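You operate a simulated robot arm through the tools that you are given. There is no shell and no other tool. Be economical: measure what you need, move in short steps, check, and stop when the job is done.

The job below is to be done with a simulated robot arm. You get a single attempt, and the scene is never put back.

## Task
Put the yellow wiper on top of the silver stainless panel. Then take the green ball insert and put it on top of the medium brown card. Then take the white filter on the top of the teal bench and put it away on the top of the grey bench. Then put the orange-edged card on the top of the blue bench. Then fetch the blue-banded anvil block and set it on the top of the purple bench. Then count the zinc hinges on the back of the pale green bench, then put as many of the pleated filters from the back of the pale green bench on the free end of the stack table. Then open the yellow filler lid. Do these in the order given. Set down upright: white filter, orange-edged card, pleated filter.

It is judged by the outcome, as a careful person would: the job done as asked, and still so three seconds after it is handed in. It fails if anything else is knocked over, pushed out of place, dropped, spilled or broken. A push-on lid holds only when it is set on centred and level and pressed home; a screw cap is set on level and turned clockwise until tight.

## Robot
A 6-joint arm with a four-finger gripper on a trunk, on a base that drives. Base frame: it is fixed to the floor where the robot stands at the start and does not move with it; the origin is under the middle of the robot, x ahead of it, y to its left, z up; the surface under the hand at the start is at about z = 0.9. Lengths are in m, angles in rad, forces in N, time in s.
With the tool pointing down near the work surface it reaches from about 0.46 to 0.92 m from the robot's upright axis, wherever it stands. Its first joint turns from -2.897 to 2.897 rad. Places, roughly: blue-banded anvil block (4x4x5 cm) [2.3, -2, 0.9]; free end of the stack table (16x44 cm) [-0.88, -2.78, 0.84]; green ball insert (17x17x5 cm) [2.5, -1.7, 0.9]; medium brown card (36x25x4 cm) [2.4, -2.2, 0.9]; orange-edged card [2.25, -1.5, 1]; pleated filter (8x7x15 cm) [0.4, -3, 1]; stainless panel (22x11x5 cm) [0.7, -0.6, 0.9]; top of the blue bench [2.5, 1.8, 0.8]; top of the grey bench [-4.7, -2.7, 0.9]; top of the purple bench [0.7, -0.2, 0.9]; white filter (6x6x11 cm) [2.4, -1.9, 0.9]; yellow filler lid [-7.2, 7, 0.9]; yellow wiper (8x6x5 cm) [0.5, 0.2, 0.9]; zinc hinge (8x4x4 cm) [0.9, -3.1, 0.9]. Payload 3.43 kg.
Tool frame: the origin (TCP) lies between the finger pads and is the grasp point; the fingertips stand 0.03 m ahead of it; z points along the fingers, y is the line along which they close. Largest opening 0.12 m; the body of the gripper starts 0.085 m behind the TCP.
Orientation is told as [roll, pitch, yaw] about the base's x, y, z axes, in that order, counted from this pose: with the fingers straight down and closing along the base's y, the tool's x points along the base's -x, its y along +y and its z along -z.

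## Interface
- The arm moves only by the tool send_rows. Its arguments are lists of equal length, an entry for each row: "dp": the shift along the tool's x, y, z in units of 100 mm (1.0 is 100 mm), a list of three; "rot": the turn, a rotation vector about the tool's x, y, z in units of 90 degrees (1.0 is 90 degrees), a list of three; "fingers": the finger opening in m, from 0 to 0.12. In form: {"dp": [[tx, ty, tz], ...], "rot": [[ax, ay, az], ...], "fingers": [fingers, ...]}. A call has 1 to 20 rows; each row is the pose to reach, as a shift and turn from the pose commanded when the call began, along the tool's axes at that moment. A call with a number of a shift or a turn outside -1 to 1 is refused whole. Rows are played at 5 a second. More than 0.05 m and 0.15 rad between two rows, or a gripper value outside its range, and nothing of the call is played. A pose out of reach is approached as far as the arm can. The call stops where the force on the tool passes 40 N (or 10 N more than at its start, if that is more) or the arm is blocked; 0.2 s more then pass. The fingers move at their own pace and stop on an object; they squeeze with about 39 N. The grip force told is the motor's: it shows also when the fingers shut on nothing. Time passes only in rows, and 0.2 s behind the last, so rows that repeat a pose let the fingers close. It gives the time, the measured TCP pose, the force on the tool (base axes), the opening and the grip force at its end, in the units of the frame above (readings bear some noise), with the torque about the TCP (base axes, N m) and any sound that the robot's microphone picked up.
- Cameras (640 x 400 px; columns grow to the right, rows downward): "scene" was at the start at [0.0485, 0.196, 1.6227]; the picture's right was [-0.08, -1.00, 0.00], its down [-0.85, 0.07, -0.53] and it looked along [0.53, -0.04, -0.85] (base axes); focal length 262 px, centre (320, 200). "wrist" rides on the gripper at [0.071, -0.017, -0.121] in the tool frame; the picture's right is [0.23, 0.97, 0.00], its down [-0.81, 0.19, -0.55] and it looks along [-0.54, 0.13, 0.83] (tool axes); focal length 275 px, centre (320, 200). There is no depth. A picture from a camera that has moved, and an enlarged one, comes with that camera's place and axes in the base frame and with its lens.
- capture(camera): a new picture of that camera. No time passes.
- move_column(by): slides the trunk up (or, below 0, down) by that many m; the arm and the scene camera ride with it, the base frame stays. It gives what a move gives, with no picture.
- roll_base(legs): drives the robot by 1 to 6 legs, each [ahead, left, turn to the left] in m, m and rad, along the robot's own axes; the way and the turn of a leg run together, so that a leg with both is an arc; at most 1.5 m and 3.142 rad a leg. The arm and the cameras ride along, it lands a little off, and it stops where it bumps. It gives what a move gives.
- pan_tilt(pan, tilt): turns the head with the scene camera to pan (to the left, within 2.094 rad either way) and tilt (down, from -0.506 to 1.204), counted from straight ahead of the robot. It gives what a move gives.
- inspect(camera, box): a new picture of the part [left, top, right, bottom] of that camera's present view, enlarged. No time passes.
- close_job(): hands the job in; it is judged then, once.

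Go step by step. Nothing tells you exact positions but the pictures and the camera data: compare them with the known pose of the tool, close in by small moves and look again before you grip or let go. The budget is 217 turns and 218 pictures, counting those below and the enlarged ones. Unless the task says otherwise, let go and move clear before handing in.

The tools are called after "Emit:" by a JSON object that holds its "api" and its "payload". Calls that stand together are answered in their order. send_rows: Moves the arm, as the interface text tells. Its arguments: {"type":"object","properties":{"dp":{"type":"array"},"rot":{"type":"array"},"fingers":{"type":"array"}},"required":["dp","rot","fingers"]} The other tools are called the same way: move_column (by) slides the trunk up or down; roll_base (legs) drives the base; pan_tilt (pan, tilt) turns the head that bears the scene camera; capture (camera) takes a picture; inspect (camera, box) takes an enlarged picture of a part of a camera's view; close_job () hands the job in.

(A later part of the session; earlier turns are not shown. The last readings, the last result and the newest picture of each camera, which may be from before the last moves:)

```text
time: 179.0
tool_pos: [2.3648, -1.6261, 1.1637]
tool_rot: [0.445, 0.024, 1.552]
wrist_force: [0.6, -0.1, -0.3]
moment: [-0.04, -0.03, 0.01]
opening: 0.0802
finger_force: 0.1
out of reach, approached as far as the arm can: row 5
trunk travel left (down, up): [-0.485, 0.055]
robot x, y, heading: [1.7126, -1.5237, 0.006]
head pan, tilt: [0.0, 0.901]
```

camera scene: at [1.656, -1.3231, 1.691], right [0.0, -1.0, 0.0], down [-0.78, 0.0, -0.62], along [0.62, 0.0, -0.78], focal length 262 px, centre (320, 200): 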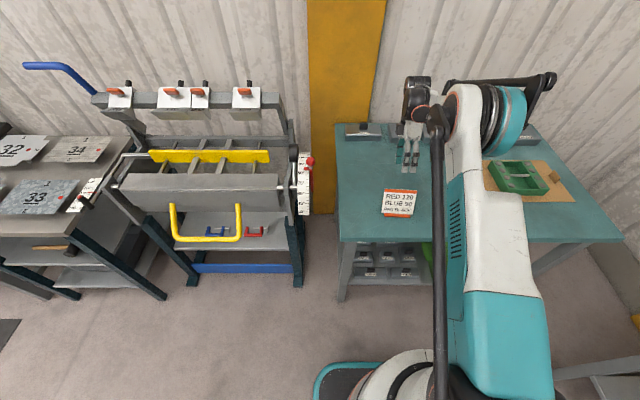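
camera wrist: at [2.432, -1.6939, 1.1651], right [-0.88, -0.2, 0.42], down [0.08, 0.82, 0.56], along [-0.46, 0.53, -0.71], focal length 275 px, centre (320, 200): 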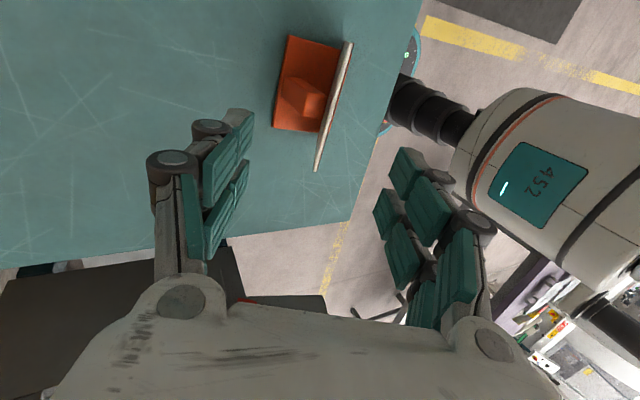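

A tilt of about 0.487 is reachable, 3° from the plate, which is close enough. I'll use that and approach.

Emit:
{"api": "send_rows", "payload": {"dp": [[0, -0.08, 0.3], [-0.02, -0.15, 0.55], [-0.05, -0.22, 0.8], [-0.05, -0.28, 1.0]], "rot": [[-0.01, 0, 0], [-0.02, 0, 0], [-0.025, 0, 0], [-0.025, 0, 0]], "fingers": [0.08, 0.08, 0.08, 0.08]}}

Emit:
{"api": "capture", "payload": {"camera": "wrist"}}

```text
time: 180.0
tool_pos: [2.3483, -1.6245, 1.0586]
tool_rot: [0.447, 0.03, 1.551]
wrist_force: [0.0, 0.2, 0.0]
moment: [0.01, -0.01, -0.02]
opening: 0.08
finger_force: 0.1
trunk travel left (down, up): [-0.485, 0.055]
robot x, y, heading: [1.7082, -1.5229, 0.001]
head pan, tilt: [0.0, 0.901]
```

```text
152 pictures are left
camera wrist: at [2.4153, -1.6939, 1.1613], right [-0.88, -0.2, 0.43], down [0.08, 0.83, 0.56], along [-0.47, 0.53, -0.71], focal length 275 px, centre (320, 200)
```

wrist: 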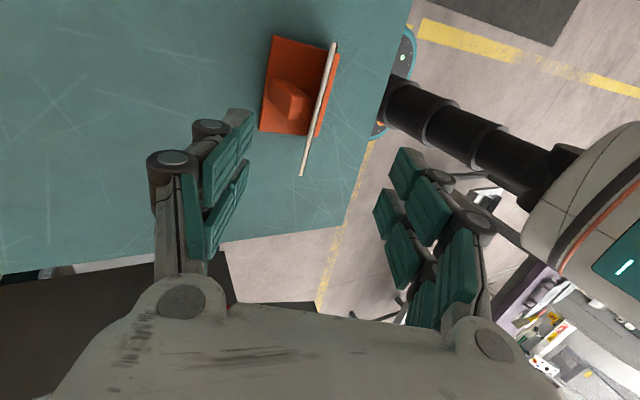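

The projected plate matches the picture. I'll go along the fingers toward the top edge, stopping short to look.

Emit:
{"api": "send_rows", "payload": {"dp": [[-0.02, -0.03, 0.3], [-0.05, -0.06, 0.6], [-0.05, -0.07, 0.85]], "rot": [[0, 0, 0], [0, 0, 0], [0, 0, 0]], "fingers": [0.08, 0.08, 0.08]}}

Emit:
{"api": "capture", "payload": {"camera": "wrist"}}

Emit:
{"api": "inspect", "payload": {"camera": "scene", "box": [300, 60, 500, 200]}}

```text
time: 180.8
tool_pos: [2.3156, -1.6204, 0.9819]
tool_rot: [0.446, 0.027, 1.556]
wrist_force: [0.2, 0.4, -0.4]
moment: [0.01, -0.01, 0.01]
opening: 0.0801
finger_force: 0.0
trunk travel left (down, up): [-0.485, 0.055]
robot x, y, heading: [1.7102, -1.5276, 0.004]
head pan, tilt: [0.0, 0.901]
```

```text
151 pictures are left
camera wrist: at [2.383, -1.6906, 1.0838], right [-0.88, -0.2, 0.43], down [0.08, 0.83, 0.56], along [-0.47, 0.53, -0.71], focal length 275 px, centre (320, 200)
```

wrist: 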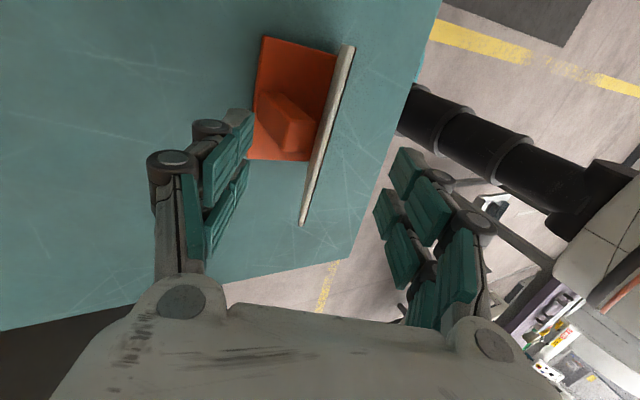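

```text
2.86 times, centred on (400, 130) of scene
camera zoom: at [1.7664, -1.323, 1.891], right [0.0, -1.0, 0.0], down [-0.78, 0.0, -0.62], along [0.62, 0.0, -0.78], focal length 750 px, centre (91, 400)
```

zoom: 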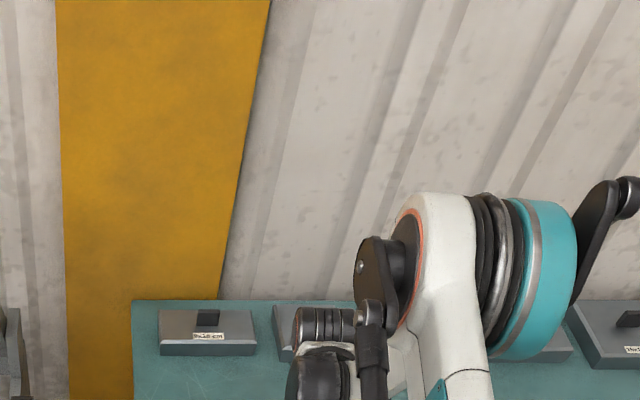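

The plate lies between the fingers. I'll advance the last 4.5 cm and close.

Emit:
{"api": "send_rows", "payload": {"dp": [[0, 0, 0.2], [0, 0, 0.38], [0, 0, 0.46], [0, 0, 0.46], [0, 0, 0.46], [0, 0, 0.46]], "rot": [[0, 0, 0], [0, 0, 0], [0, 0, 0], [0, 0, 0], [0, 0, 0], [0, 0, 0]], "fingers": [0.08, 0.08, 0.08, 0.0, 0.0, 0.0]}}

Emit:
{"api": "capture", "payload": {"camera": "wrist"}}

```text
time: 182.2
tool_pos: [2.2825, -1.6198, 0.9661]
tool_rot: [0.447, 0.03, 1.553]
wrist_force: [0.2, -0.5, 0.2]
moment: [0.01, -0.03, -0.03]
opening: 0.006
finger_force: 38.2
out of reach, approached as far as the arm can: row 1, 2, 3, 4, 5, 6
trunk travel left (down, up): [-0.485, 0.055]
robot x, y, heading: [1.7084, -1.5248, 0.008]
head pan, tilt: [0.0, 0.901]
```

```text
149 pictures are left
camera wrist: at [2.3495, -1.6891, 1.0696], right [-0.88, -0.2, 0.43], down [0.08, 0.83, 0.56], along [-0.47, 0.53, -0.71], focal length 275 px, centre (320, 200)
```

wrist: 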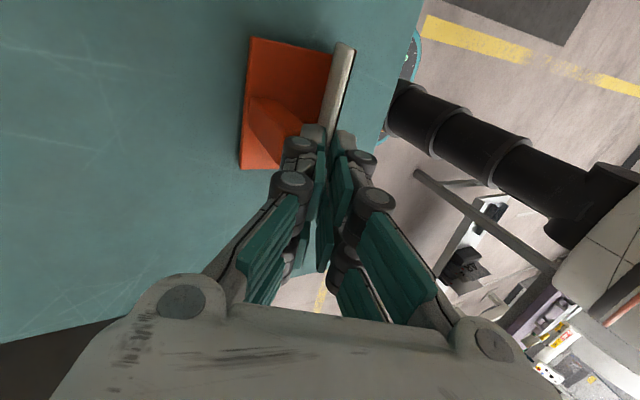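

The fingers closed on the plate (6 mm), but only at its top edge because the arm reached its near limit. I'll open, lower the column a little, and regrip deeper.

Emit:
{"api": "send_rows", "payload": {"dp": [[0, 0, 0], [0, 0, 0], [0, 0, 0]], "rot": [[0, 0, 0], [0, 0, 0], [0, 0, 0]], "fingers": [0.08, 0.08, 0.08]}}

Emit:
{"api": "capture", "payload": {"camera": "wrist"}}

```text
time: 183.0
tool_pos: [2.2824, -1.6188, 0.9664]
tool_rot: [0.446, 0.031, 1.554]
wrist_force: [0.4, -0.7, -0.2]
moment: [0.0, -0.04, 0.02]
opening: 0.0803
finger_force: 0.1
trunk travel left (down, up): [-0.485, 0.055]
robot x, y, heading: [1.7097, -1.5249, 0.007]
head pan, tilt: [0.0, 0.901]
```

```text
148 pictures are left
camera wrist: at [2.3496, -1.6892, 1.0696], right [-0.88, -0.2, 0.43], down [0.08, 0.83, 0.56], along [-0.47, 0.53, -0.71], focal length 275 px, centre (320, 200)
```

wrist: 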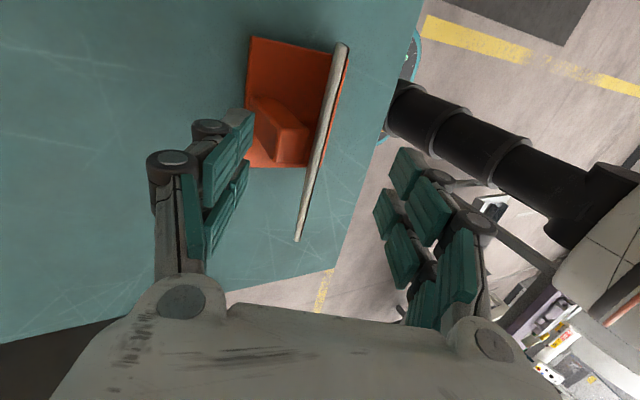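

The card still stands in place. I'll lower the column 3 cm and close again.

Emit:
{"api": "move_column", "payload": {"by": -0.03}}

Emit:
{"api": "capture", "payload": {"camera": "wrist"}}

```text
time: 183.7
tool_pos: [2.2831, -1.6194, 0.9374]
tool_rot: [0.446, 0.029, 1.554]
wrist_force: [0.4, 0.7, 0.2]
moment: [0.01, 0.02, -0.05]
opening: 0.08
finger_force: 0.0
trunk travel left (down, up): [-0.455, 0.085]
robot x, y, heading: [1.7103, -1.5231, 0.004]
head pan, tilt: [0.0, 0.901]
```

```text
147 pictures are left
camera wrist: at [2.3495, -1.6892, 1.0397], right [-0.88, -0.2, 0.43], down [0.08, 0.83, 0.56], along [-0.47, 0.53, -0.71], focal length 275 px, centre (320, 200)
```

wrist: 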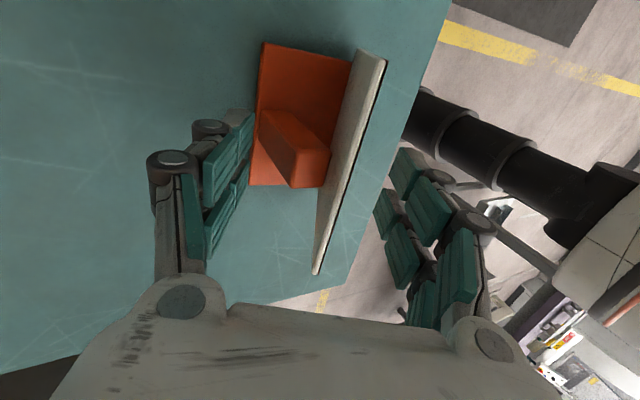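

The tips are 2–3 cm below the top edge and above the foot rib. Closing now.

Emit:
{"api": "send_rows", "payload": {"dp": [[0, 0, 0], [0, 0, 0], [0, 0, 0], [0, 0, 0]], "rot": [[0, 0, 0], [0, 0, 0], [0, 0, 0], [0, 0, 0]], "fingers": [0.04, 0.0, 0.0, 0.0]}}

Emit:
{"api": "move_column", "payload": {"by": 0.08}}

Emit:
{"api": "capture", "payload": {"camera": "wrist"}}

Emit:
{"api": "capture", "payload": {"camera": "scene"}}

```text
time: 184.7
tool_pos: [2.2821, -1.6197, 0.9368]
tool_rot: [0.446, 0.028, 1.556]
wrist_force: [-0.4, 0.6, 3.3]
moment: [0.26, -0.06, -0.02]
opening: 0.0362
finger_force: 38.6
trunk travel left (down, up): [-0.455, 0.085]
robot x, y, heading: [1.7106, -1.5252, 0.002]
head pan, tilt: [0.0, 0.901]
```

```text
time: 185.9
tool_pos: [2.2818, -1.619, 1.016]
tool_rot: [0.446, 0.03, 1.553]
wrist_force: [0.0, 0.4, 0.0]
moment: [0.01, -0.02, -0.03]
opening: 0.0354
finger_force: 39.1
trunk travel left (down, up): [-0.535, 0.005]
robot x, y, heading: [1.7083, -1.5237, -0.001]
head pan, tilt: [0.0, 0.901]
```

```text
146 pictures are left
camera wrist: at [2.3498, -1.6892, 1.1193], right [-0.88, -0.2, 0.43], down [0.08, 0.83, 0.56], along [-0.47, 0.53, -0.71], focal length 275 px, centre (320, 200)
```

wrist: 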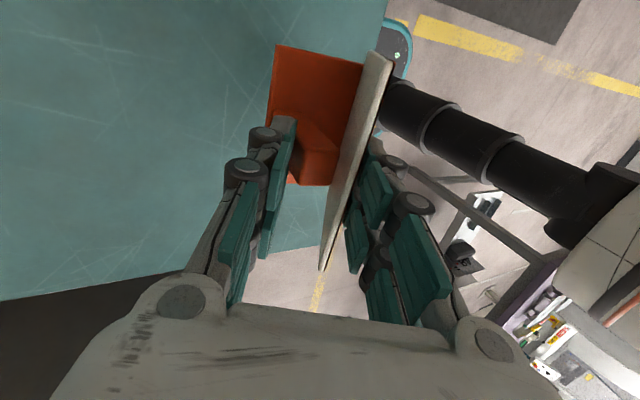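

```text
145 pictures are left
camera scene: at [1.7661, -1.3228, 1.9409], right [0.0, -1.0, 0.0], down [-0.78, 0.0, -0.62], along [0.62, 0.0, -0.78], focal length 262 px, centre (320, 200)
```

scene: 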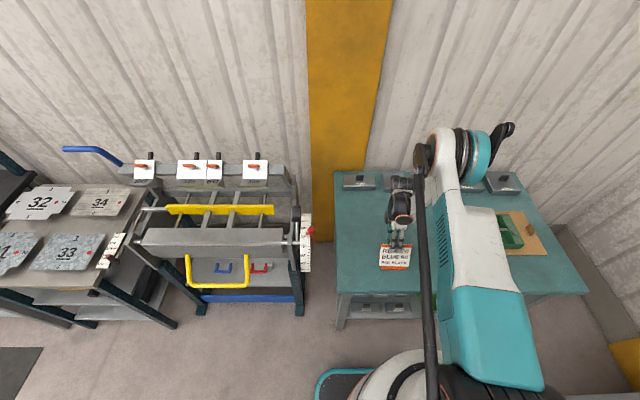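

The card is lifted, but the rear finger is on the foot's rib (opening 0.035). For security I'll set it back and regrip 1.6 cm higher, on the plate only.

Emit:
{"api": "move_column", "payload": {"by": -0.078}}

Emit:
{"api": "send_rows", "payload": {"dp": [[0, 0, 0], [0, 0, 0], [0, 0, 0]], "rot": [[0, 0, 0], [0, 0, 0], [0, 0, 0]], "fingers": [0.05, 0.08, 0.08]}}

Emit:
{"api": "move_column", "payload": {"by": 0.014}}

Emit:
{"api": "send_rows", "payload": {"dp": [[0, 0, 0], [0, 0, 0], [0, 0, 0], [0, 0, 0]], "rot": [[0, 0, 0], [0, 0, 0], [0, 0, 0], [0, 0, 0]], "fingers": [0.04, 0.0, 0.0, 0.0]}}

Emit:
{"api": "capture", "payload": {"camera": "wrist"}}

```text
time: 187.0
tool_pos: [2.2822, -1.62, 0.9388]
tool_rot: [0.446, 0.028, 1.555]
wrist_force: [-1.2, 0.3, 4.9]
moment: [0.25, 0.14, 0.07]
opening: 0.035
finger_force: 38.5
trunk travel left (down, up): [-0.457, 0.083]
robot x, y, heading: [1.7077, -1.5223, 0.001]
head pan, tilt: [0.0, 0.901]
```

```text
time: 187.8
tool_pos: [2.2826, -1.6213, 0.9396]
tool_rot: [0.446, 0.031, 1.555]
wrist_force: [-0.2, 0.7, -1.3]
moment: [-0.01, -0.01, 0.0]
opening: 0.0802
finger_force: 0.1
trunk travel left (down, up): [-0.457, 0.083]
robot x, y, heading: [1.711, -1.5212, 0.003]
head pan, tilt: [0.0, 0.901]
```

```text
time: 188.5
tool_pos: [2.2826, -1.6201, 0.9534]
tool_rot: [0.449, 0.03, 1.555]
wrist_force: [0.2, 1.0, -0.3]
moment: [0.01, 0.02, 0.02]
opening: 0.0802
finger_force: 0.1
trunk travel left (down, up): [-0.471, 0.069]
robot x, y, heading: [1.7117, -1.5276, 0.003]
head pan, tilt: [0.0, 0.901]
```

```text
time: 189.5
tool_pos: [2.2819, -1.6206, 0.9528]
tool_rot: [0.447, 0.028, 1.553]
wrist_force: [0.1, 1.2, 2.6]
moment: [0.24, -0.03, -0.02]
opening: 0.0278
finger_force: 38.9
trunk travel left (down, up): [-0.471, 0.069]
robot x, y, heading: [1.7098, -1.5232, 0.006]
head pan, tilt: [0.0, 0.901]
```

```text
144 pictures are left
camera wrist: at [2.3495, -1.689, 1.0557], right [-0.88, -0.2, 0.43], down [0.08, 0.83, 0.56], along [-0.47, 0.53, -0.71], focal length 275 px, centre (320, 200)
```

wrist: 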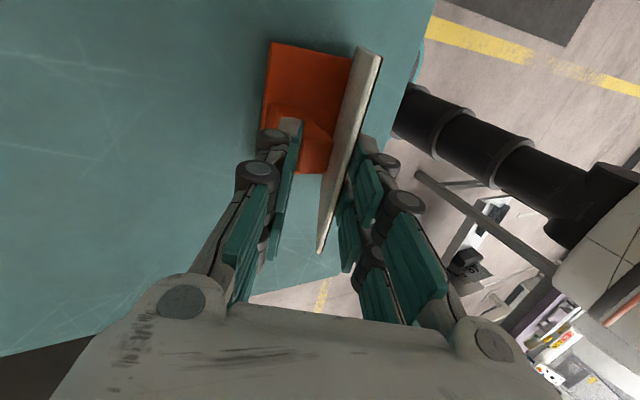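

The rib is still in the way here. I'll open, shift 3 cm sideways past the rib, and grip the plate there.

Emit:
{"api": "send_rows", "payload": {"dp": [[0, 0, 0], [0, 0, 0], [-0.15, 0, 0], [-0.3, 0, 0], [-0.3, 0, 0]], "rot": [[0, 0, 0], [0, 0, 0], [0, 0, 0], [0, 0, 0], [0, 0, 0]], "fingers": [0.08, 0.08, 0.08, 0.08, 0.08]}}

Emit:
{"api": "move_column", "payload": {"by": -0.01}}

Emit:
{"api": "send_rows", "payload": {"dp": [[0, 0, 0], [0, 0, 0], [0, 0, 0], [0, 0, 0]], "rot": [[0, 0, 0], [0, 0, 0], [0, 0, 0], [0, 0, 0]], "fingers": [0.04, 0.0, 0.0, 0.0]}}

Emit:
{"api": "capture", "payload": {"camera": "wrist"}}

```text
time: 190.7
tool_pos: [2.2813, -1.5884, 0.9519]
tool_rot: [0.444, 0.029, 1.552]
wrist_force: [-0.1, 0.2, -0.3]
moment: [0.01, -0.01, -0.01]
opening: 0.08
finger_force: 0.0
trunk travel left (down, up): [-0.471, 0.069]
robot x, y, heading: [1.7143, -1.5279, 0.002]
head pan, tilt: [0.0, 0.901]
```

```text
time: 191.2
tool_pos: [2.2825, -1.5897, 0.9406]
tool_rot: [0.442, 0.029, 1.554]
wrist_force: [-0.8, 0.0, -0.6]
moment: [0.0, -0.01, 0.01]
opening: 0.0799
finger_force: 0.0
trunk travel left (down, up): [-0.461, 0.079]
robot x, y, heading: [1.7127, -1.524, 0.002]
head pan, tilt: [0.0, 0.901]
```

```text
time: 192.2
tool_pos: [2.2833, -1.5891, 0.9403]
tool_rot: [0.443, 0.029, 1.555]
wrist_force: [0.0, 1.1, 4.9]
moment: [0.17, -0.1, -0.03]
opening: 0.0332
finger_force: 39.0
trunk travel left (down, up): [-0.461, 0.079]
robot x, y, heading: [1.7092, -1.5264, 0.004]
head pan, tilt: [0.0, 0.901]
```

```text
143 pictures are left
camera wrist: at [2.349, -1.6585, 1.0439], right [-0.88, -0.2, 0.42], down [0.08, 0.83, 0.56], along [-0.46, 0.53, -0.71], focal length 275 px, centre (320, 200)
```

wrist: 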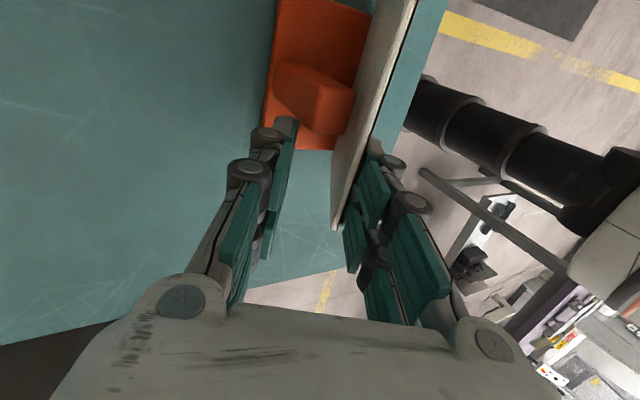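

The rear side behaves like a solid wedge, so that grip would creep loose while driving. The card is about 11 cm wide, so I'll grip it by its side edges with a vertical hand instead. First I'll release and back off.

Emit:
{"api": "send_rows", "payload": {"dp": [[0, 0, 0], [0, 0, 0], [0, 0, 0], [0, 0, -0.4], [0, 0, -0.8], [0, 0, -1.0]], "rot": [[0, 0, 0], [0, 0, 0], [0, 0, 0], [0, 0, 0], [0, 0, 0], [0, 0, 0]], "fingers": [0.08, 0.08, 0.08, 0.08, 0.08, 0.08]}}

Emit:
{"api": "send_rows", "payload": {"dp": [[0, 0.1, -0.2], [0, 0.2, -0.4], [0, 0.3, -0.6], [0, 0.43, -0.9], [0, 0.43, -0.9]], "rot": [[0.06, 0, 0], [0.12, 0, 0], [0.18, 0, 0], [0.24, 0, 0], [0.284, 0, 0]], "fingers": [0.12, 0.12, 0.12, 0.12, 0.12]}}

```text
time: 193.6
tool_pos: [2.3268, -1.5881, 1.0305]
tool_rot: [0.443, 0.03, 1.555]
wrist_force: [-0.1, 0.5, -0.3]
moment: [0.02, -0.03, 0.03]
opening: 0.0803
finger_force: 0.0
trunk travel left (down, up): [-0.461, 0.079]
robot x, y, heading: [1.7106, -1.5218, 0.002]
head pan, tilt: [0.0, 0.901]
```

```text
time: 194.8
tool_pos: [2.3246, -1.5863, 1.1311]
tool_rot: [-0.005, 0.028, 1.554]
wrist_force: [-0.1, 0.5, -0.2]
moment: [0.05, 0.01, -0.01]
opening: 0.12
finger_force: 0.0
trunk travel left (down, up): [-0.461, 0.079]
robot x, y, heading: [1.7079, -1.5222, 0.001]
head pan, tilt: [0.0, 0.901]
```

Now I'll level the small residual tilt, turn to yaw ≈ 0, and lower the column.

Emit:
{"api": "send_rows", "payload": {"dp": [[0, 0, -0.1]], "rot": [[0.003, -0.018, 0]], "fingers": [0.12]}}

Emit:
{"api": "send_rows", "payload": {"dp": [[0, 0, 0], [0, 0, 0], [0, 0, 0], [0, 0, 0], [0, 0, 0], [0, 0, 0], [0.05, 0.1, 0], [0.1, 0.2, 0], [0.15, 0.3, 0], [0.2, 0.4, 0], [0.25, 0.45, 0], [0.3, 0.45, 0]], "rot": [[0, 0, 0.08], [0, 0, 0.17], [0, 0, 0.25], [0, 0, 0.33], [0, 0, 0.42], [0, 0, 0.5], [0, 0, 0.58], [0, 0, 0.67], [0, 0, 0.75], [0, 0, 0.83], [0, 0, 0.92], [0, 0, 1.0]], "fingers": [0.12, 0.12, 0.12, 0.12, 0.12, 0.12, 0.12, 0.12, 0.12, 0.12, 0.12, 0.12]}}

Emit:
{"api": "move_column", "payload": {"by": -0.09}}

Emit:
{"api": "capture", "payload": {"camera": "wrist"}}

```text
time: 195.2
tool_pos: [2.3241, -1.5863, 1.1404]
tool_rot: [-0.01, 0.0, 1.552]
wrist_force: [0.0, 0.5, 0.0]
moment: [-0.03, -0.03, 0.0]
opening: 0.1197
finger_force: 0.0
trunk travel left (down, up): [-0.461, 0.079]
robot x, y, heading: [1.7119, -1.5241, 0.002]
head pan, tilt: [0.0, 0.901]
```

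```text
time: 197.8
tool_pos: [2.2803, -1.6136, 1.14]
tool_rot: [-0.001, -0.008, -0.018]
wrist_force: [0.0, 0.9, 0.0]
moment: [-0.01, 0.01, 0.02]
opening: 0.12
finger_force: 0.1
trunk travel left (down, up): [-0.461, 0.079]
robot x, y, heading: [1.7102, -1.5239, 0.002]
head pan, tilt: [0.0, 0.901]
```

```text
time: 199.1
tool_pos: [2.2795, -1.6147, 1.0512]
tool_rot: [0.002, -0.01, -0.015]
wrist_force: [-0.2, 0.0, -0.2]
moment: [0.0, -0.01, 0.0]
opening: 0.1202
finger_force: 0.0
trunk travel left (down, up): [-0.371, 0.169]
robot x, y, heading: [1.7089, -1.5241, 0.003]
head pan, tilt: [0.0, 0.901]
```

```text
142 pictures are left
camera wrist: at [2.2084, -1.6287, 1.1698], right [-0.21, 0.98, 0.0], down [0.81, 0.18, 0.56], along [0.55, 0.12, -0.83], focal length 275 px, centre (320, 200)
```

wrist: 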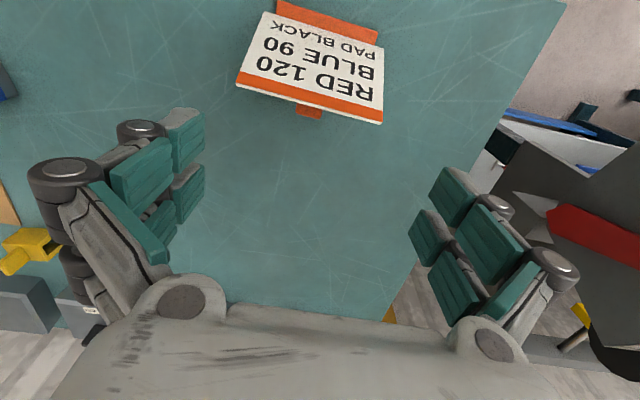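

The card's plate is about 11.5 cm wide, too tight for the side grip, and it has shifted about 3 cm toward me. Its foot is about 7.5 cm deep with vertical edges, so I'll grip the foot front-to-back with a vertical hand. I'll turn the hand and re-measure.

Emit:
{"api": "send_rows", "payload": {"dp": [[0, 0, -0.2], [0, 0, -0.4], [0, 0, -0.6], [0.05, 0, -0.8], [0.1, 0, -0.9], [0.15, 0, -0.9], [0.2, 0, -0.9], [0.25, 0, -0.9], [0.3, 0, -0.9], [0.3, -0.05, -0.9], [0.3, -0.05, -0.9], [0.3, -0.05, -0.9]], "rot": [[0, 0, -0.08], [0, 0, -0.16], [0, 0, -0.24], [0, 0, -0.33], [0, 0, -0.41], [0, 0, -0.49], [0, 0, -0.57], [0, 0, -0.65], [0, 0, -0.73], [0, 0, -0.82], [0, 0, -0.9], [0, 0, -0.97]], "fingers": [0.12, 0.12, 0.12, 0.12, 0.12, 0.12, 0.12, 0.12, 0.12, 0.12, 0.12, 0.12]}}

Emit:
{"api": "move_column", "payload": {"by": -0.1}}

Emit:
{"api": "inspect", "payload": {"camera": "wrist", "box": [180, 0, 440, 200]}}

```text
time: 201.7
tool_pos: [2.2491, -1.6185, 1.1401]
tool_rot: [-0.008, 0.001, 1.507]
wrist_force: [-0.7, -0.7, -1.0]
moment: [0.02, -0.02, 0.03]
opening: 0.12
finger_force: 0.1
trunk travel left (down, up): [-0.371, 0.169]
robot x, y, heading: [1.7076, -1.5231, 0.006]
head pan, tilt: [0.0, 0.901]
```

```text
time: 203.0
tool_pos: [2.2493, -1.6174, 1.0413]
tool_rot: [-0.01, -0.001, 1.508]
wrist_force: [-0.3, 1.0, 0.3]
moment: [-0.01, 0.01, 0.01]
opening: 0.1201
finger_force: 0.1
trunk travel left (down, up): [-0.271, 0.269]
robot x, y, heading: [1.7086, -1.5249, 0.007]
head pan, tilt: [0.0, 0.901]
```

```text
2.00 times, centred on (310, 100) of wrist
camera zoom: at [2.2619, -1.6896, 1.1604], right [-0.99, -0.17, -0.01], down [-0.14, 0.82, 0.55], along [-0.09, 0.54, -0.83], focal length 551 px, centre (340, 400)
```

zoom: 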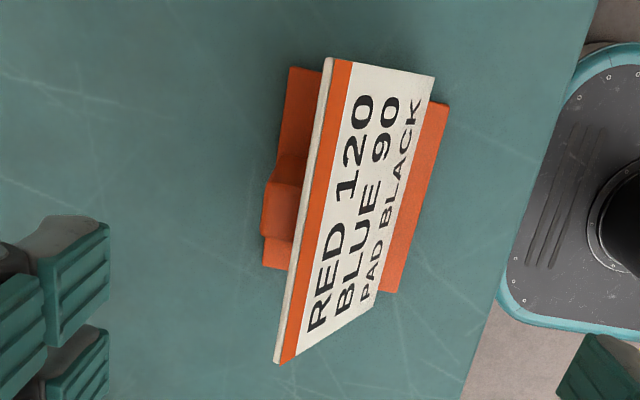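

The foot spans x 2.208–2.285 and y -1.673 to -1.576. I'll centre on it and descend in two steps.

Emit:
{"api": "send_rows", "payload": {"dp": [[0.07, 0.03, 0.3], [0.07, 0.03, 0.6], [0.07, 0.03, 0.9]], "rot": [[0, 0, -0.014], [0, 0, -0.014], [0, 0, -0.014]], "fingers": [0.12, 0.12, 0.12]}}

Emit:
{"api": "capture", "payload": {"camera": "wrist"}}

```text
time: 203.8
tool_pos: [2.2463, -1.6227, 0.9506]
tool_rot: [-0.007, -0.001, 1.527]
wrist_force: [0.1, 0.9, -0.4]
moment: [-0.04, -0.03, 0.01]
opening: 0.1198
finger_force: 0.1
trunk travel left (down, up): [-0.271, 0.269]
robot x, y, heading: [1.7129, -1.5244, 0.005]
head pan, tilt: [0.0, 0.901]
```

```text
140 pictures are left
camera wrist: at [2.2603, -1.6946, 1.0703], right [-0.98, -0.19, -0.01], down [-0.16, 0.82, 0.55], along [-0.1, 0.54, -0.83], focal length 275 px, centre (320, 200)
```

wrist: 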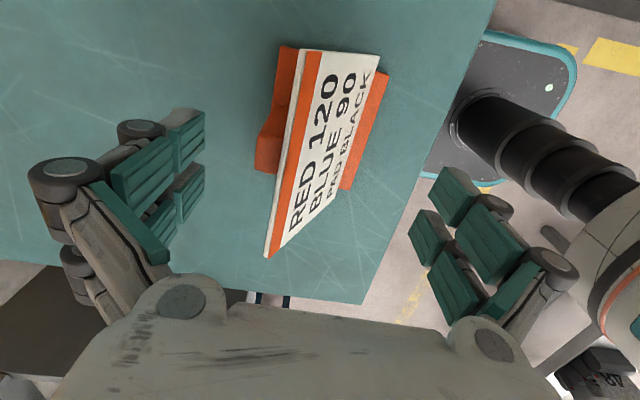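

The foot is well centred between the fingers. I'll descend to tips just above the bench and close.

Emit:
{"api": "send_rows", "payload": {"dp": [[0, 0, 0.3], [0, 0, 0.5], [0, 0, 0.57], [0, 0, 0.57], [0, 0, 0.57], [0, 0, 0.57], [0, 0, 0.57]], "rot": [[0, 0, 0], [0, 0, 0], [0, 0, 0], [0, 0, 0], [0, 0, 0], [0, 0, 0], [0, 0, 0]], "fingers": [0.12, 0.12, 0.12, 0.08, 0.05, 0.03, 0.03]}}

Emit:
{"api": "capture", "payload": {"camera": "wrist"}}

```text
time: 205.4
tool_pos: [2.259, -1.6264, 0.908]
tool_rot: [-0.009, 0.0, 1.531]
wrist_force: [0.6, 2.7, 22.6]
moment: [0.14, 0.5, -0.06]
opening: 0.0535
finger_force: 38.9
out of reach, approached as far as the arm can: row 1, 2, 3, 4, 5, 6, 7
trunk travel left (down, up): [-0.271, 0.269]
robot x, y, heading: [1.7136, -1.5241, 0.002]
head pan, tilt: [0.0, 0.901]
```

```text
139 pictures are left
camera wrist: at [2.2742, -1.6985, 1.0277], right [-0.98, -0.19, -0.01], down [-0.16, 0.82, 0.55], along [-0.1, 0.54, -0.83], focal length 275 px, centre (320, 200)
```

wrist: 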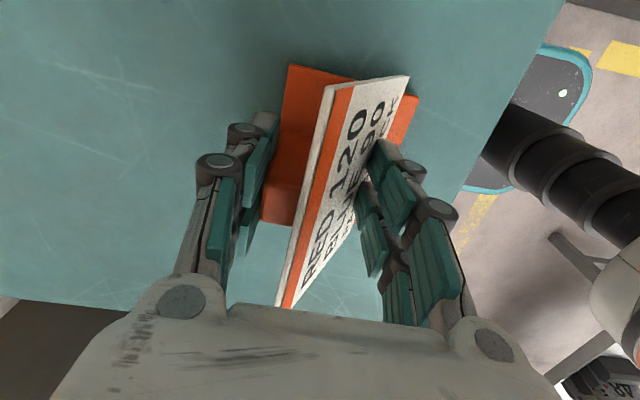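

The near limit stopped me at 0.908, so the grip is too high. I'll open, raise nothing, lower the column 1.5 cm, and look before closing again.

Emit:
{"api": "send_rows", "payload": {"dp": [[0, 0, 0], [0, 0, 0], [0, 0, 0]], "rot": [[0, 0, 0], [0, 0, 0], [0, 0, 0]], "fingers": [0.12, 0.12, 0.12]}}

Emit:
{"api": "inspect", "payload": {"camera": "wrist", "box": [180, 40, 460, 260]}}

```text
time: 206.2
tool_pos: [2.2605, -1.6278, 0.9066]
tool_rot: [-0.008, 0.001, 1.53]
wrist_force: [-0.5, 0.2, 0.3]
moment: [0.04, -0.07, 0.0]
opening: 0.12
finger_force: 0.2
trunk travel left (down, up): [-0.271, 0.269]
robot x, y, heading: [1.7131, -1.5274, 0.004]
head pan, tilt: [0.0, 0.901]
```

```text
1.82 times, centred on (320, 150) of wrist
camera zoom: at [2.2752, -1.6991, 1.0264], right [-0.98, -0.19, -0.01], down [-0.16, 0.82, 0.55], along [-0.1, 0.54, -0.83], focal length 500 px, centre (320, 291)
```

zoom: 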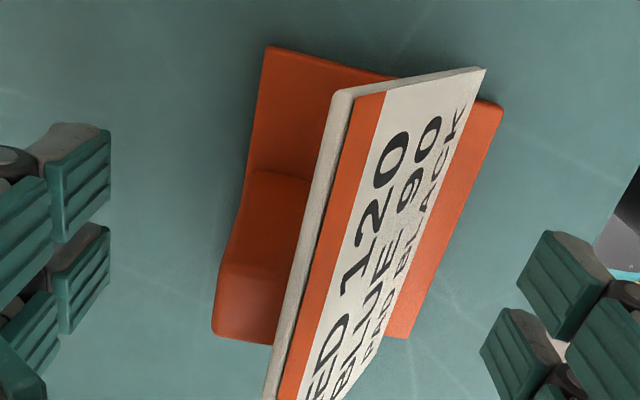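

The foot is at x 2.212–2.287, still between the fingers. I'll lower the column 1.5 cm and close.

Emit:
{"api": "move_column", "payload": {"by": -0.015}}

Emit:
{"api": "send_rows", "payload": {"dp": [[0, 0.05, 0], [0, 0.1, 0], [0, 0.1, 0], [0, 0.1, 0], [0, 0.1, 0], [0, 0.1, 0]], "rot": [[0, 0, 0], [0, 0, 0], [0, 0, 0], [0, 0, 0], [0, 0, 0], [0, 0, 0]], "fingers": [0.12, 0.12, 0.09, 0.06, 0.04, 0.04]}}

Emit:
{"api": "capture", "payload": {"camera": "wrist"}}

```text
time: 206.8
tool_pos: [2.2613, -1.6267, 0.8909]
tool_rot: [-0.007, -0.001, 1.528]
wrist_force: [-1.2, 0.7, 0.8]
moment: [0.01, 0.03, 0.01]
opening: 0.1199
finger_force: 0.0
trunk travel left (down, up): [-0.256, 0.284]
robot x, y, heading: [1.7094, -1.5227, 0.004]
head pan, tilt: [0.0, 0.901]
```

```text
time: 208.2
tool_pos: [2.2577, -1.6289, 0.8969]
tool_rot: [-0.003, 0.002, 1.528]
wrist_force: [1.9, 0.5, 2.7]
moment: [-0.01, 0.16, -0.03]
opening: 0.059
finger_force: 39.2
out of reach, approached as far as the arm can: row 1, 2, 3, 4, 5, 6
trunk travel left (down, up): [-0.256, 0.284]
robot x, y, heading: [1.7087, -1.5227, 0.004]
head pan, tilt: [0.0, 0.901]
```

```text
137 pictures are left
camera wrist: at [2.2711, -1.7, 1.0167], right [-0.98, -0.19, -0.01], down [-0.16, 0.82, 0.55], along [-0.1, 0.54, -0.83], focal length 275 px, centre (320, 200)
```

wrist: 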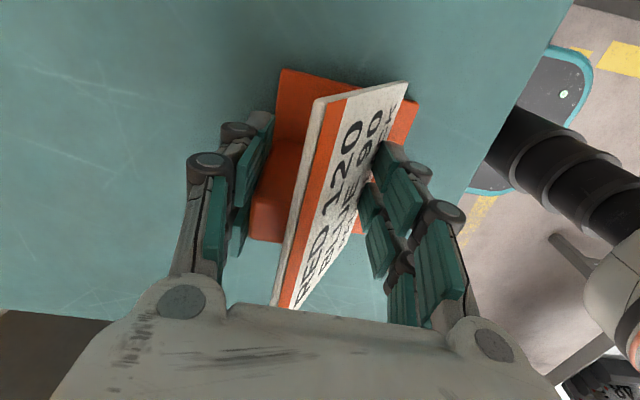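

Still just above the foot edges because of the near reach limit. I'll open, raise the column, back the base off 8 cm, and come again.

Emit:
{"api": "send_rows", "payload": {"dp": [[0, 0, 0], [0, 0, 0], [0, 0, 0]], "rot": [[0, 0, 0], [0, 0, 0], [0, 0, 0]], "fingers": [0.12, 0.12, 0.12]}}

Emit:
{"api": "move_column", "payload": {"by": 0.12}}

Emit:
{"api": "roll_base", "payload": {"legs": [[-0.09, 0, 0]]}}

Emit:
{"api": "send_rows", "payload": {"dp": [[0, -0.4, 0], [0, -0.8, 0], [0, -0.85, 0]], "rot": [[0, 0, 0], [0, 0, 0], [0, 0, 0]], "fingers": [0.12, 0.12, 0.12]}}

Emit:
{"api": "capture", "payload": {"camera": "wrist"}}

```text
time: 209.1
tool_pos: [2.257, -1.6285, 0.8963]
tool_rot: [-0.004, -0.001, 1.53]
wrist_force: [-0.4, -0.1, -0.8]
moment: [-0.01, 0.0, 0.02]
opening: 0.12
finger_force: 0.0
trunk travel left (down, up): [-0.256, 0.284]
robot x, y, heading: [1.7078, -1.5245, 0.003]
head pan, tilt: [0.0, 0.901]
```

```text
time: 210.6
tool_pos: [2.2567, -1.6286, 1.0167]
tool_rot: [-0.007, 0.0, 1.528]
wrist_force: [0.0, 0.5, -0.5]
moment: [0.03, 0.0, 0.01]
opening: 0.1201
finger_force: 0.1
trunk travel left (down, up): [-0.376, 0.164]
robot x, y, heading: [1.7085, -1.5242, 0.003]
head pan, tilt: [0.0, 0.901]
```

```text
time: 211.7
tool_pos: [2.1645, -1.6277, 1.0184]
tool_rot: [-0.008, 0.0, 1.53]
wrist_force: [-0.9, 0.2, 0.5]
moment: [-0.03, -0.05, -0.02]
opening: 0.12
finger_force: 0.1
trunk travel left (down, up): [-0.376, 0.164]
robot x, y, heading: [1.6191, -1.5266, 0.009]
head pan, tilt: [0.0, 0.901]
```

```text
time: 212.5
tool_pos: [2.2515, -1.6287, 1.0165]
tool_rot: [-0.004, -0.001, 1.531]
wrist_force: [-0.4, 0.2, -0.9]
moment: [0.02, -0.02, 0.01]
opening: 0.1198
finger_force: 0.0
trunk travel left (down, up): [-0.376, 0.164]
robot x, y, heading: [1.6194, -1.522, 0.01]
head pan, tilt: [0.0, 0.901]
```

```text
136 pictures are left
camera wrist: at [2.267, -1.7007, 1.1374], right [-0.98, -0.19, -0.01], down [-0.16, 0.82, 0.55], along [-0.1, 0.54, -0.83], focal length 275 px, centre (320, 200)
```

wrist: 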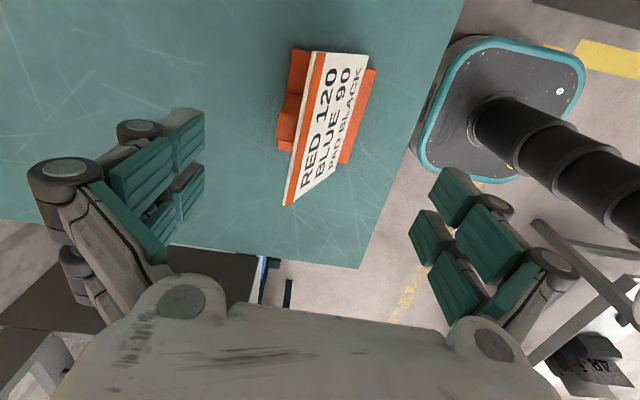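

Centred again. I'll lower by column to TCP 0.891 and close.

Emit:
{"api": "move_column", "payload": {"by": -0.125}}

Emit:
{"api": "send_rows", "payload": {"dp": [[0, 0, 0], [0, 0, 0], [0, 0, 0], [0, 0, 0], [0, 0, 0]], "rot": [[0, 0, 0], [0, 0, 0], [0, 0, 0], [0, 0, 0], [0, 0, 0]], "fingers": [0.1, 0.08, 0.06, 0.04, 0.04]}}

Emit:
{"api": "capture", "payload": {"camera": "wrist"}}

```text
time: 214.0
tool_pos: [2.2519, -1.63, 0.8923]
tool_rot: [-0.005, 0.001, 1.532]
wrist_force: [1.0, 0.8, 0.1]
moment: [0.0, 0.0, 0.01]
opening: 0.12
finger_force: 0.1
trunk travel left (down, up): [-0.251, 0.289]
robot x, y, heading: [1.617, -1.5234, 0.004]
head pan, tilt: [0.0, 0.901]
```

```text
time: 215.2
tool_pos: [2.2537, -1.6293, 0.8925]
tool_rot: [-0.006, 0.0, 1.531]
wrist_force: [0.7, 0.1, 3.6]
moment: [0.01, 0.13, -0.02]
opening: 0.0613
finger_force: 39.2
trunk travel left (down, up): [-0.251, 0.289]
robot x, y, heading: [1.6196, -1.5261, 0.003]
head pan, tilt: [0.0, 0.901]
```

```text
135 pictures are left
camera wrist: at [2.2671, -1.7008, 1.0123], right [-0.98, -0.19, -0.01], down [-0.16, 0.82, 0.55], along [-0.1, 0.54, -0.83], focal length 275 px, centre (320, 200)
```

wrist: 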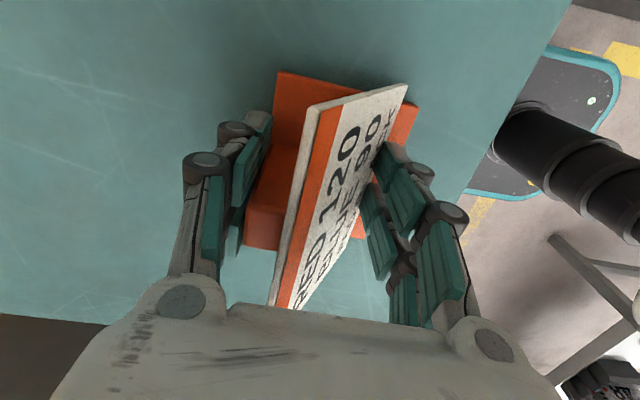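

The grip is 0.061 m, still just above the 7.5 cm foot edge. I'll open and probe down until the tips touch the bench, then close.

Emit:
{"api": "send_rows", "payload": {"dp": [[0, 0, 0], [0, 0, 0], [0, 0, 0], [0, 0, 0.04], [0, 0, 0.07], [0, 0, 0.1], [0, 0, 0.12]], "rot": [[0, 0, 0], [0, 0, 0], [0, 0, 0], [0, 0, 0], [0, 0, 0], [0, 0, 0], [0, 0, 0]], "fingers": [0.1, 0.12, 0.12, 0.12, 0.12, 0.12, 0.12]}}

```text
time: 216.8
tool_pos: [2.2517, -1.6282, 0.8811]
tool_rot: [-0.006, 0.001, 1.531]
wrist_force: [0.2, 0.6, -0.1]
moment: [0.01, -0.03, -0.03]
opening: 0.1199
finger_force: 0.1
trunk travel left (down, up): [-0.251, 0.289]
robot x, y, heading: [1.6199, -1.5239, 0.01]
head pan, tilt: [0.0, 0.901]
```

No contact yet at tips 0.851, so the bench is lower than I thought. Closing here.

Emit:
{"api": "send_rows", "payload": {"dp": [[0, 0, 0.02], [0, 0, 0.04], [0, 0, 0.04], [0, 0, 0.04], [0, 0, 0.04], [0, 0, 0.04]], "rot": [[0, 0, 0], [0, 0, 0], [0, 0, 0], [0, 0, 0], [0, 0, 0], [0, 0, 0]], "fingers": [0.12, 0.12, 0.09, 0.06, 0.04, 0.04]}}

Emit:
{"api": "capture", "payload": {"camera": "wrist"}}

```text
time: 218.2
tool_pos: [2.2522, -1.6275, 0.8759]
tool_rot: [-0.007, 0.0, 1.53]
wrist_force: [-0.2, 0.6, 1.4]
moment: [-0.04, 0.09, 0.01]
opening: 0.0795
finger_force: 39.0
trunk travel left (down, up): [-0.251, 0.289]
robot x, y, heading: [1.6198, -1.5263, 0.003]
head pan, tilt: [0.0, 0.901]
```

```text
134 pictures are left
camera wrist: at [2.2672, -1.6999, 0.9959], right [-0.98, -0.19, -0.01], down [-0.16, 0.82, 0.55], along [-0.1, 0.54, -0.83], focal length 275 px, centre (320, 200)
```

wrist: 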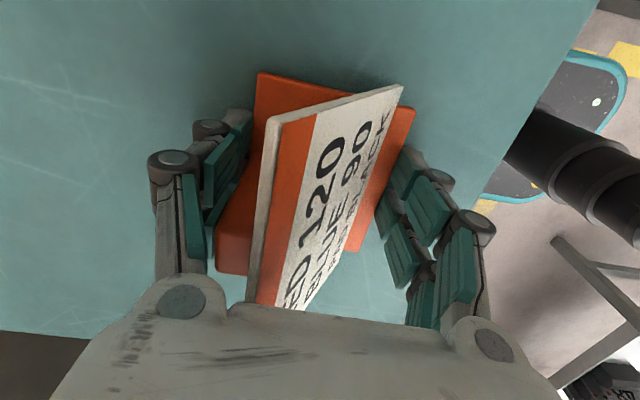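

Now the grip is on the foot itself (0.0795 m). I'll lift with the column.

Emit:
{"api": "move_column", "payload": {"by": 0.2}}

Emit:
{"api": "capture", "payload": {"camera": "wrist"}}

Emit:
{"api": "capture", "payload": {"camera": "scene"}}

```text
time: 220.4
tool_pos: [2.2533, -1.6285, 1.0754]
tool_rot: [-0.006, 0.002, 1.53]
wrist_force: [0.5, -0.5, 0.0]
moment: [-0.01, 0.03, -0.02]
opening: 0.0791
finger_force: 38.4
trunk travel left (down, up): [-0.451, 0.089]
robot x, y, heading: [1.624, -1.5224, 0.003]
head pan, tilt: [0.0, 0.901]
```

```text
133 pictures are left
camera wrist: at [2.2674, -1.7, 1.1956], right [-0.98, -0.19, 0.0], down [-0.16, 0.82, 0.55], along [-0.1, 0.54, -0.83], focal length 275 px, centre (320, 200)
```

wrist: 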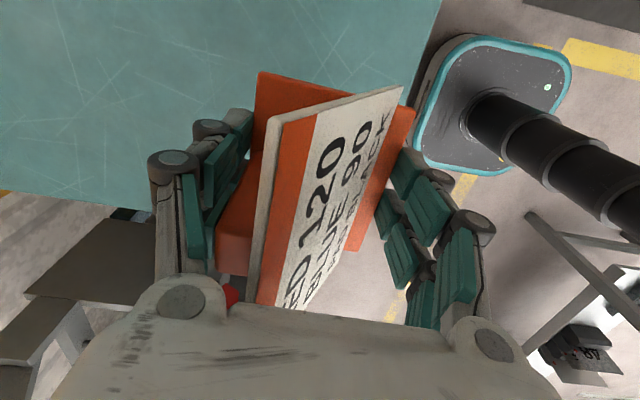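

```text
132 pictures are left
camera scene: at [1.675, -1.323, 1.8569], right [0.0, -1.0, 0.0], down [-0.78, 0.0, -0.62], along [0.62, 0.0, -0.78], focal length 262 px, centre (320, 200)
```

scene: 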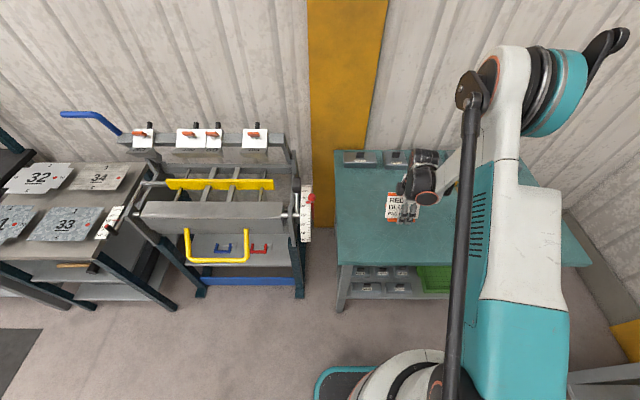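

The card is held level. I'll back away, turn to face +y, and drive up the aisle between the purple bench and the wall machines toward the blue bench.

Emit:
{"api": "roll_base", "payload": {"legs": [[-0.3, 0, 0], [0, 0, 1.565]]}}

Emit:
{"api": "pan_tilt", "payload": {"pan": -0.2, "tilt": 0.6}}

Emit:
{"api": "capture", "payload": {"camera": "scene"}}

```text
time: 226.2
tool_pos: [1.4311, -0.8975, 1.0765]
tool_rot: [-0.005, 0.0, 3.081]
wrist_force: [1.4, 0.0, -0.1]
moment: [0.01, -0.01, 0.02]
opening: 0.0794
finger_force: 38.7
trunk travel left (down, up): [-0.451, 0.089]
robot x, y, heading: [1.3139, -1.5288, 1.553]
head pan, tilt: [0.0, 0.901]
```

```text
time: 227.0
tool_pos: [1.4309, -0.8977, 1.0755]
tool_rot: [-0.007, 0.0, 3.08]
wrist_force: [-0.1, 0.9, -0.9]
moment: [0.03, -0.02, 0.0]
opening: 0.0795
finger_force: 39.1
trunk travel left (down, up): [-0.451, 0.089]
robot x, y, heading: [1.3141, -1.5297, 1.553]
head pan, tilt: [-0.201, 0.6]
```

```text
131 pictures are left
camera scene: at [1.1323, -1.4554, 1.8817], right [0.98, -0.22, 0.0], down [-0.12, -0.55, -0.82], along [0.18, 0.81, -0.57], focal length 262 px, centre (320, 200)
```

scene: 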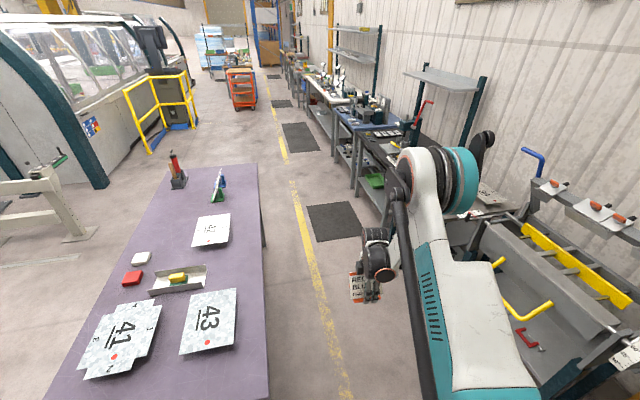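

The aisle is clear. I'll drive up it.

Emit:
{"api": "roll_base", "payload": {"legs": [[0.3, -0.24, 0.015], [1.5, 0, 0], [1.35, 0, 0]]}}

Emit:
{"api": "pan_tilt", "payload": {"pan": -1.1, "tilt": 0.75}}

Emit:
{"api": "capture", "payload": {"camera": "scene"}}

```text
time: 242.6
tool_pos: [1.6477, 2.2118, 1.0767]
tool_rot: [-0.005, 0.0, 3.099]
wrist_force: [0.4, 0.5, -0.6]
moment: [0.01, 0.04, 0.05]
opening: 0.0796
finger_force: 38.7
trunk travel left (down, up): [-0.451, 0.089]
robot x, y, heading: [1.5406, 1.5782, 1.571]
head pan, tilt: [-0.201, 0.6]
```

```text
time: 243.8
tool_pos: [1.6468, 2.2125, 1.0751]
tool_rot: [-0.005, 0.0, 3.099]
wrist_force: [0.6, 0.1, -0.4]
moment: [0.0, 0.0, 0.01]
opening: 0.0797
finger_force: 39.1
trunk travel left (down, up): [-0.451, 0.089]
robot x, y, heading: [1.5415, 1.5798, 1.579]
head pan, tilt: [-1.1, 0.75]
```

```text
130 pictures are left
camera scene: at [1.4148, 1.5988, 1.8689], right [0.46, -0.89, 0.0], down [-0.61, -0.31, -0.73], along [0.65, 0.33, -0.68], focal length 262 px, centre (320, 200)
```

scene: 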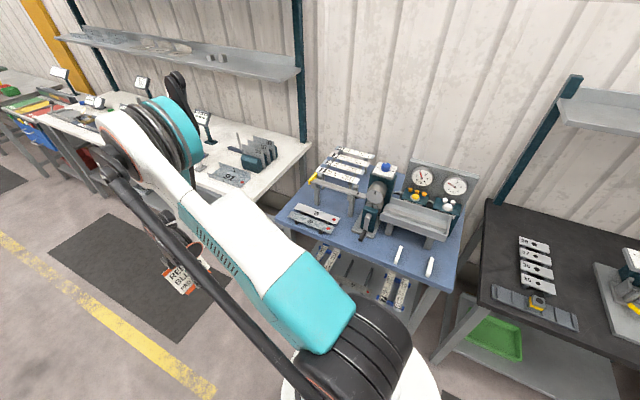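

The blue bench has a rack, plates, a press and two small white items. I'll zoom to find free space.

Emit:
{"api": "inspect", "payload": {"camera": "scene", "box": [270, 140, 480, 300]}}

```text
2.50 times, centred on (375, 220) of scene
camera zoom: at [1.4148, 1.5988, 1.8689], right [0.46, -0.89, 0.0], down [-0.61, -0.31, -0.73], along [0.65, 0.33, -0.68], focal length 656 px, centre (182, 150)
```

zoom: 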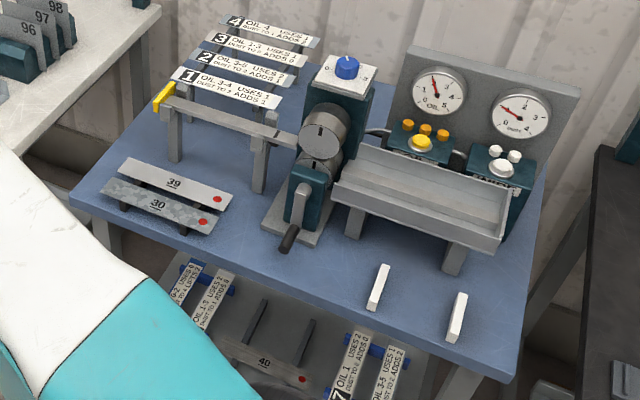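

There's free space on the bench front around (2.265, 1.67), between the crank and the white stakes. I'll turn to face the bench and move there.

Emit:
{"api": "roll_base", "payload": {"legs": [[0, 0, -1.575], [0.09, 0.195, 0]]}}

Emit:
{"api": "pan_tilt", "payload": {"pan": 0, "tilt": 1.0}}

Emit:
{"api": "capture", "payload": {"camera": "scene"}}

Emit:
{"api": "capture", "payload": {"camera": "wrist"}}

```text
time: 249.4
tool_pos: [2.2684, 1.6557, 1.0753]
tool_rot: [-0.007, 0.002, 1.508]
wrist_force: [0.4, 0.7, -1.3]
moment: [-0.06, 0.06, -0.01]
opening: 0.0794
finger_force: 39.2
trunk travel left (down, up): [-0.451, 0.089]
robot x, y, heading: [1.6389, 1.7738, -0.021]
head pan, tilt: [-1.1, 0.75]
```

```text
time: 250.7
tool_pos: [2.2679, 1.6548, 1.0751]
tool_rot: [-0.006, 0.001, 1.509]
wrist_force: [-0.7, 0.1, -0.9]
moment: [-0.01, 0.0, -0.01]
opening: 0.0793
finger_force: 38.8
trunk travel left (down, up): [-0.451, 0.089]
robot x, y, heading: [1.6356, 1.7763, -0.021]
head pan, tilt: [0.0, 1.0]
```

```text
128 pictures are left
camera scene: at [1.6915, 1.9739, 1.8498], right [-0.02, -1.0, 0.0], down [-0.84, 0.02, -0.54], along [0.54, -0.01, -0.84], focal length 262 px, centre (320, 200)
```

scene: 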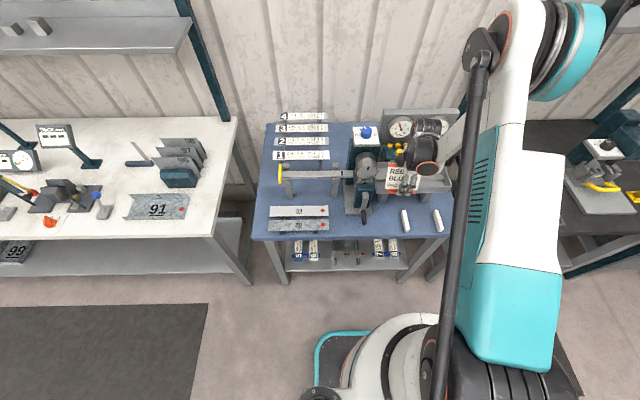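

```text
127 pictures are left
camera wrist: at [2.281, 1.5835, 1.1958], right [-0.99, -0.17, -0.01], down [-0.14, 0.82, 0.55], along [-0.09, 0.54, -0.83], focal length 275 px, centre (320, 200)
```

wrist: 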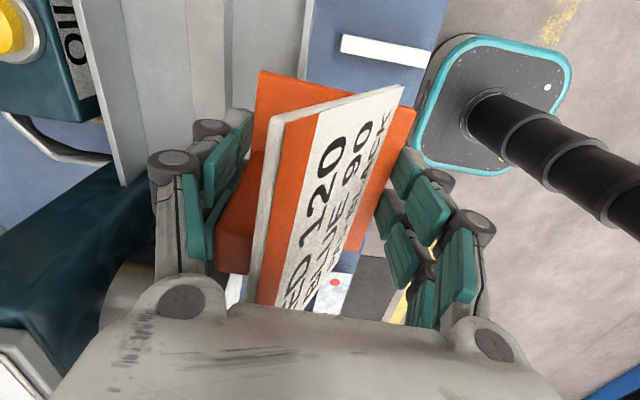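

The white items are bars lying on the bench, so space is tight. I'll zoom in for exact positions of the bar, crank and machine base.

Emit:
{"api": "inspect", "payload": {"camera": "scene", "box": [330, 130, 470, 250]}}

```text
3.33 times, centred on (400, 190) of scene
camera zoom: at [1.6915, 1.9739, 1.8498], right [-0.02, -1.0, 0.0], down [-0.84, 0.02, -0.54], along [0.54, -0.01, -0.84], focal length 875 px, centre (53, 233)
```

zoom: 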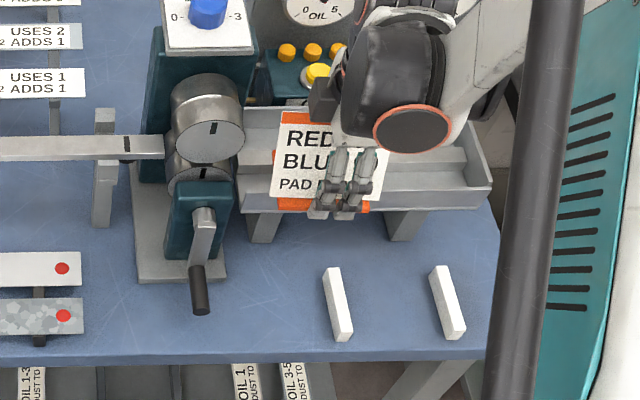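

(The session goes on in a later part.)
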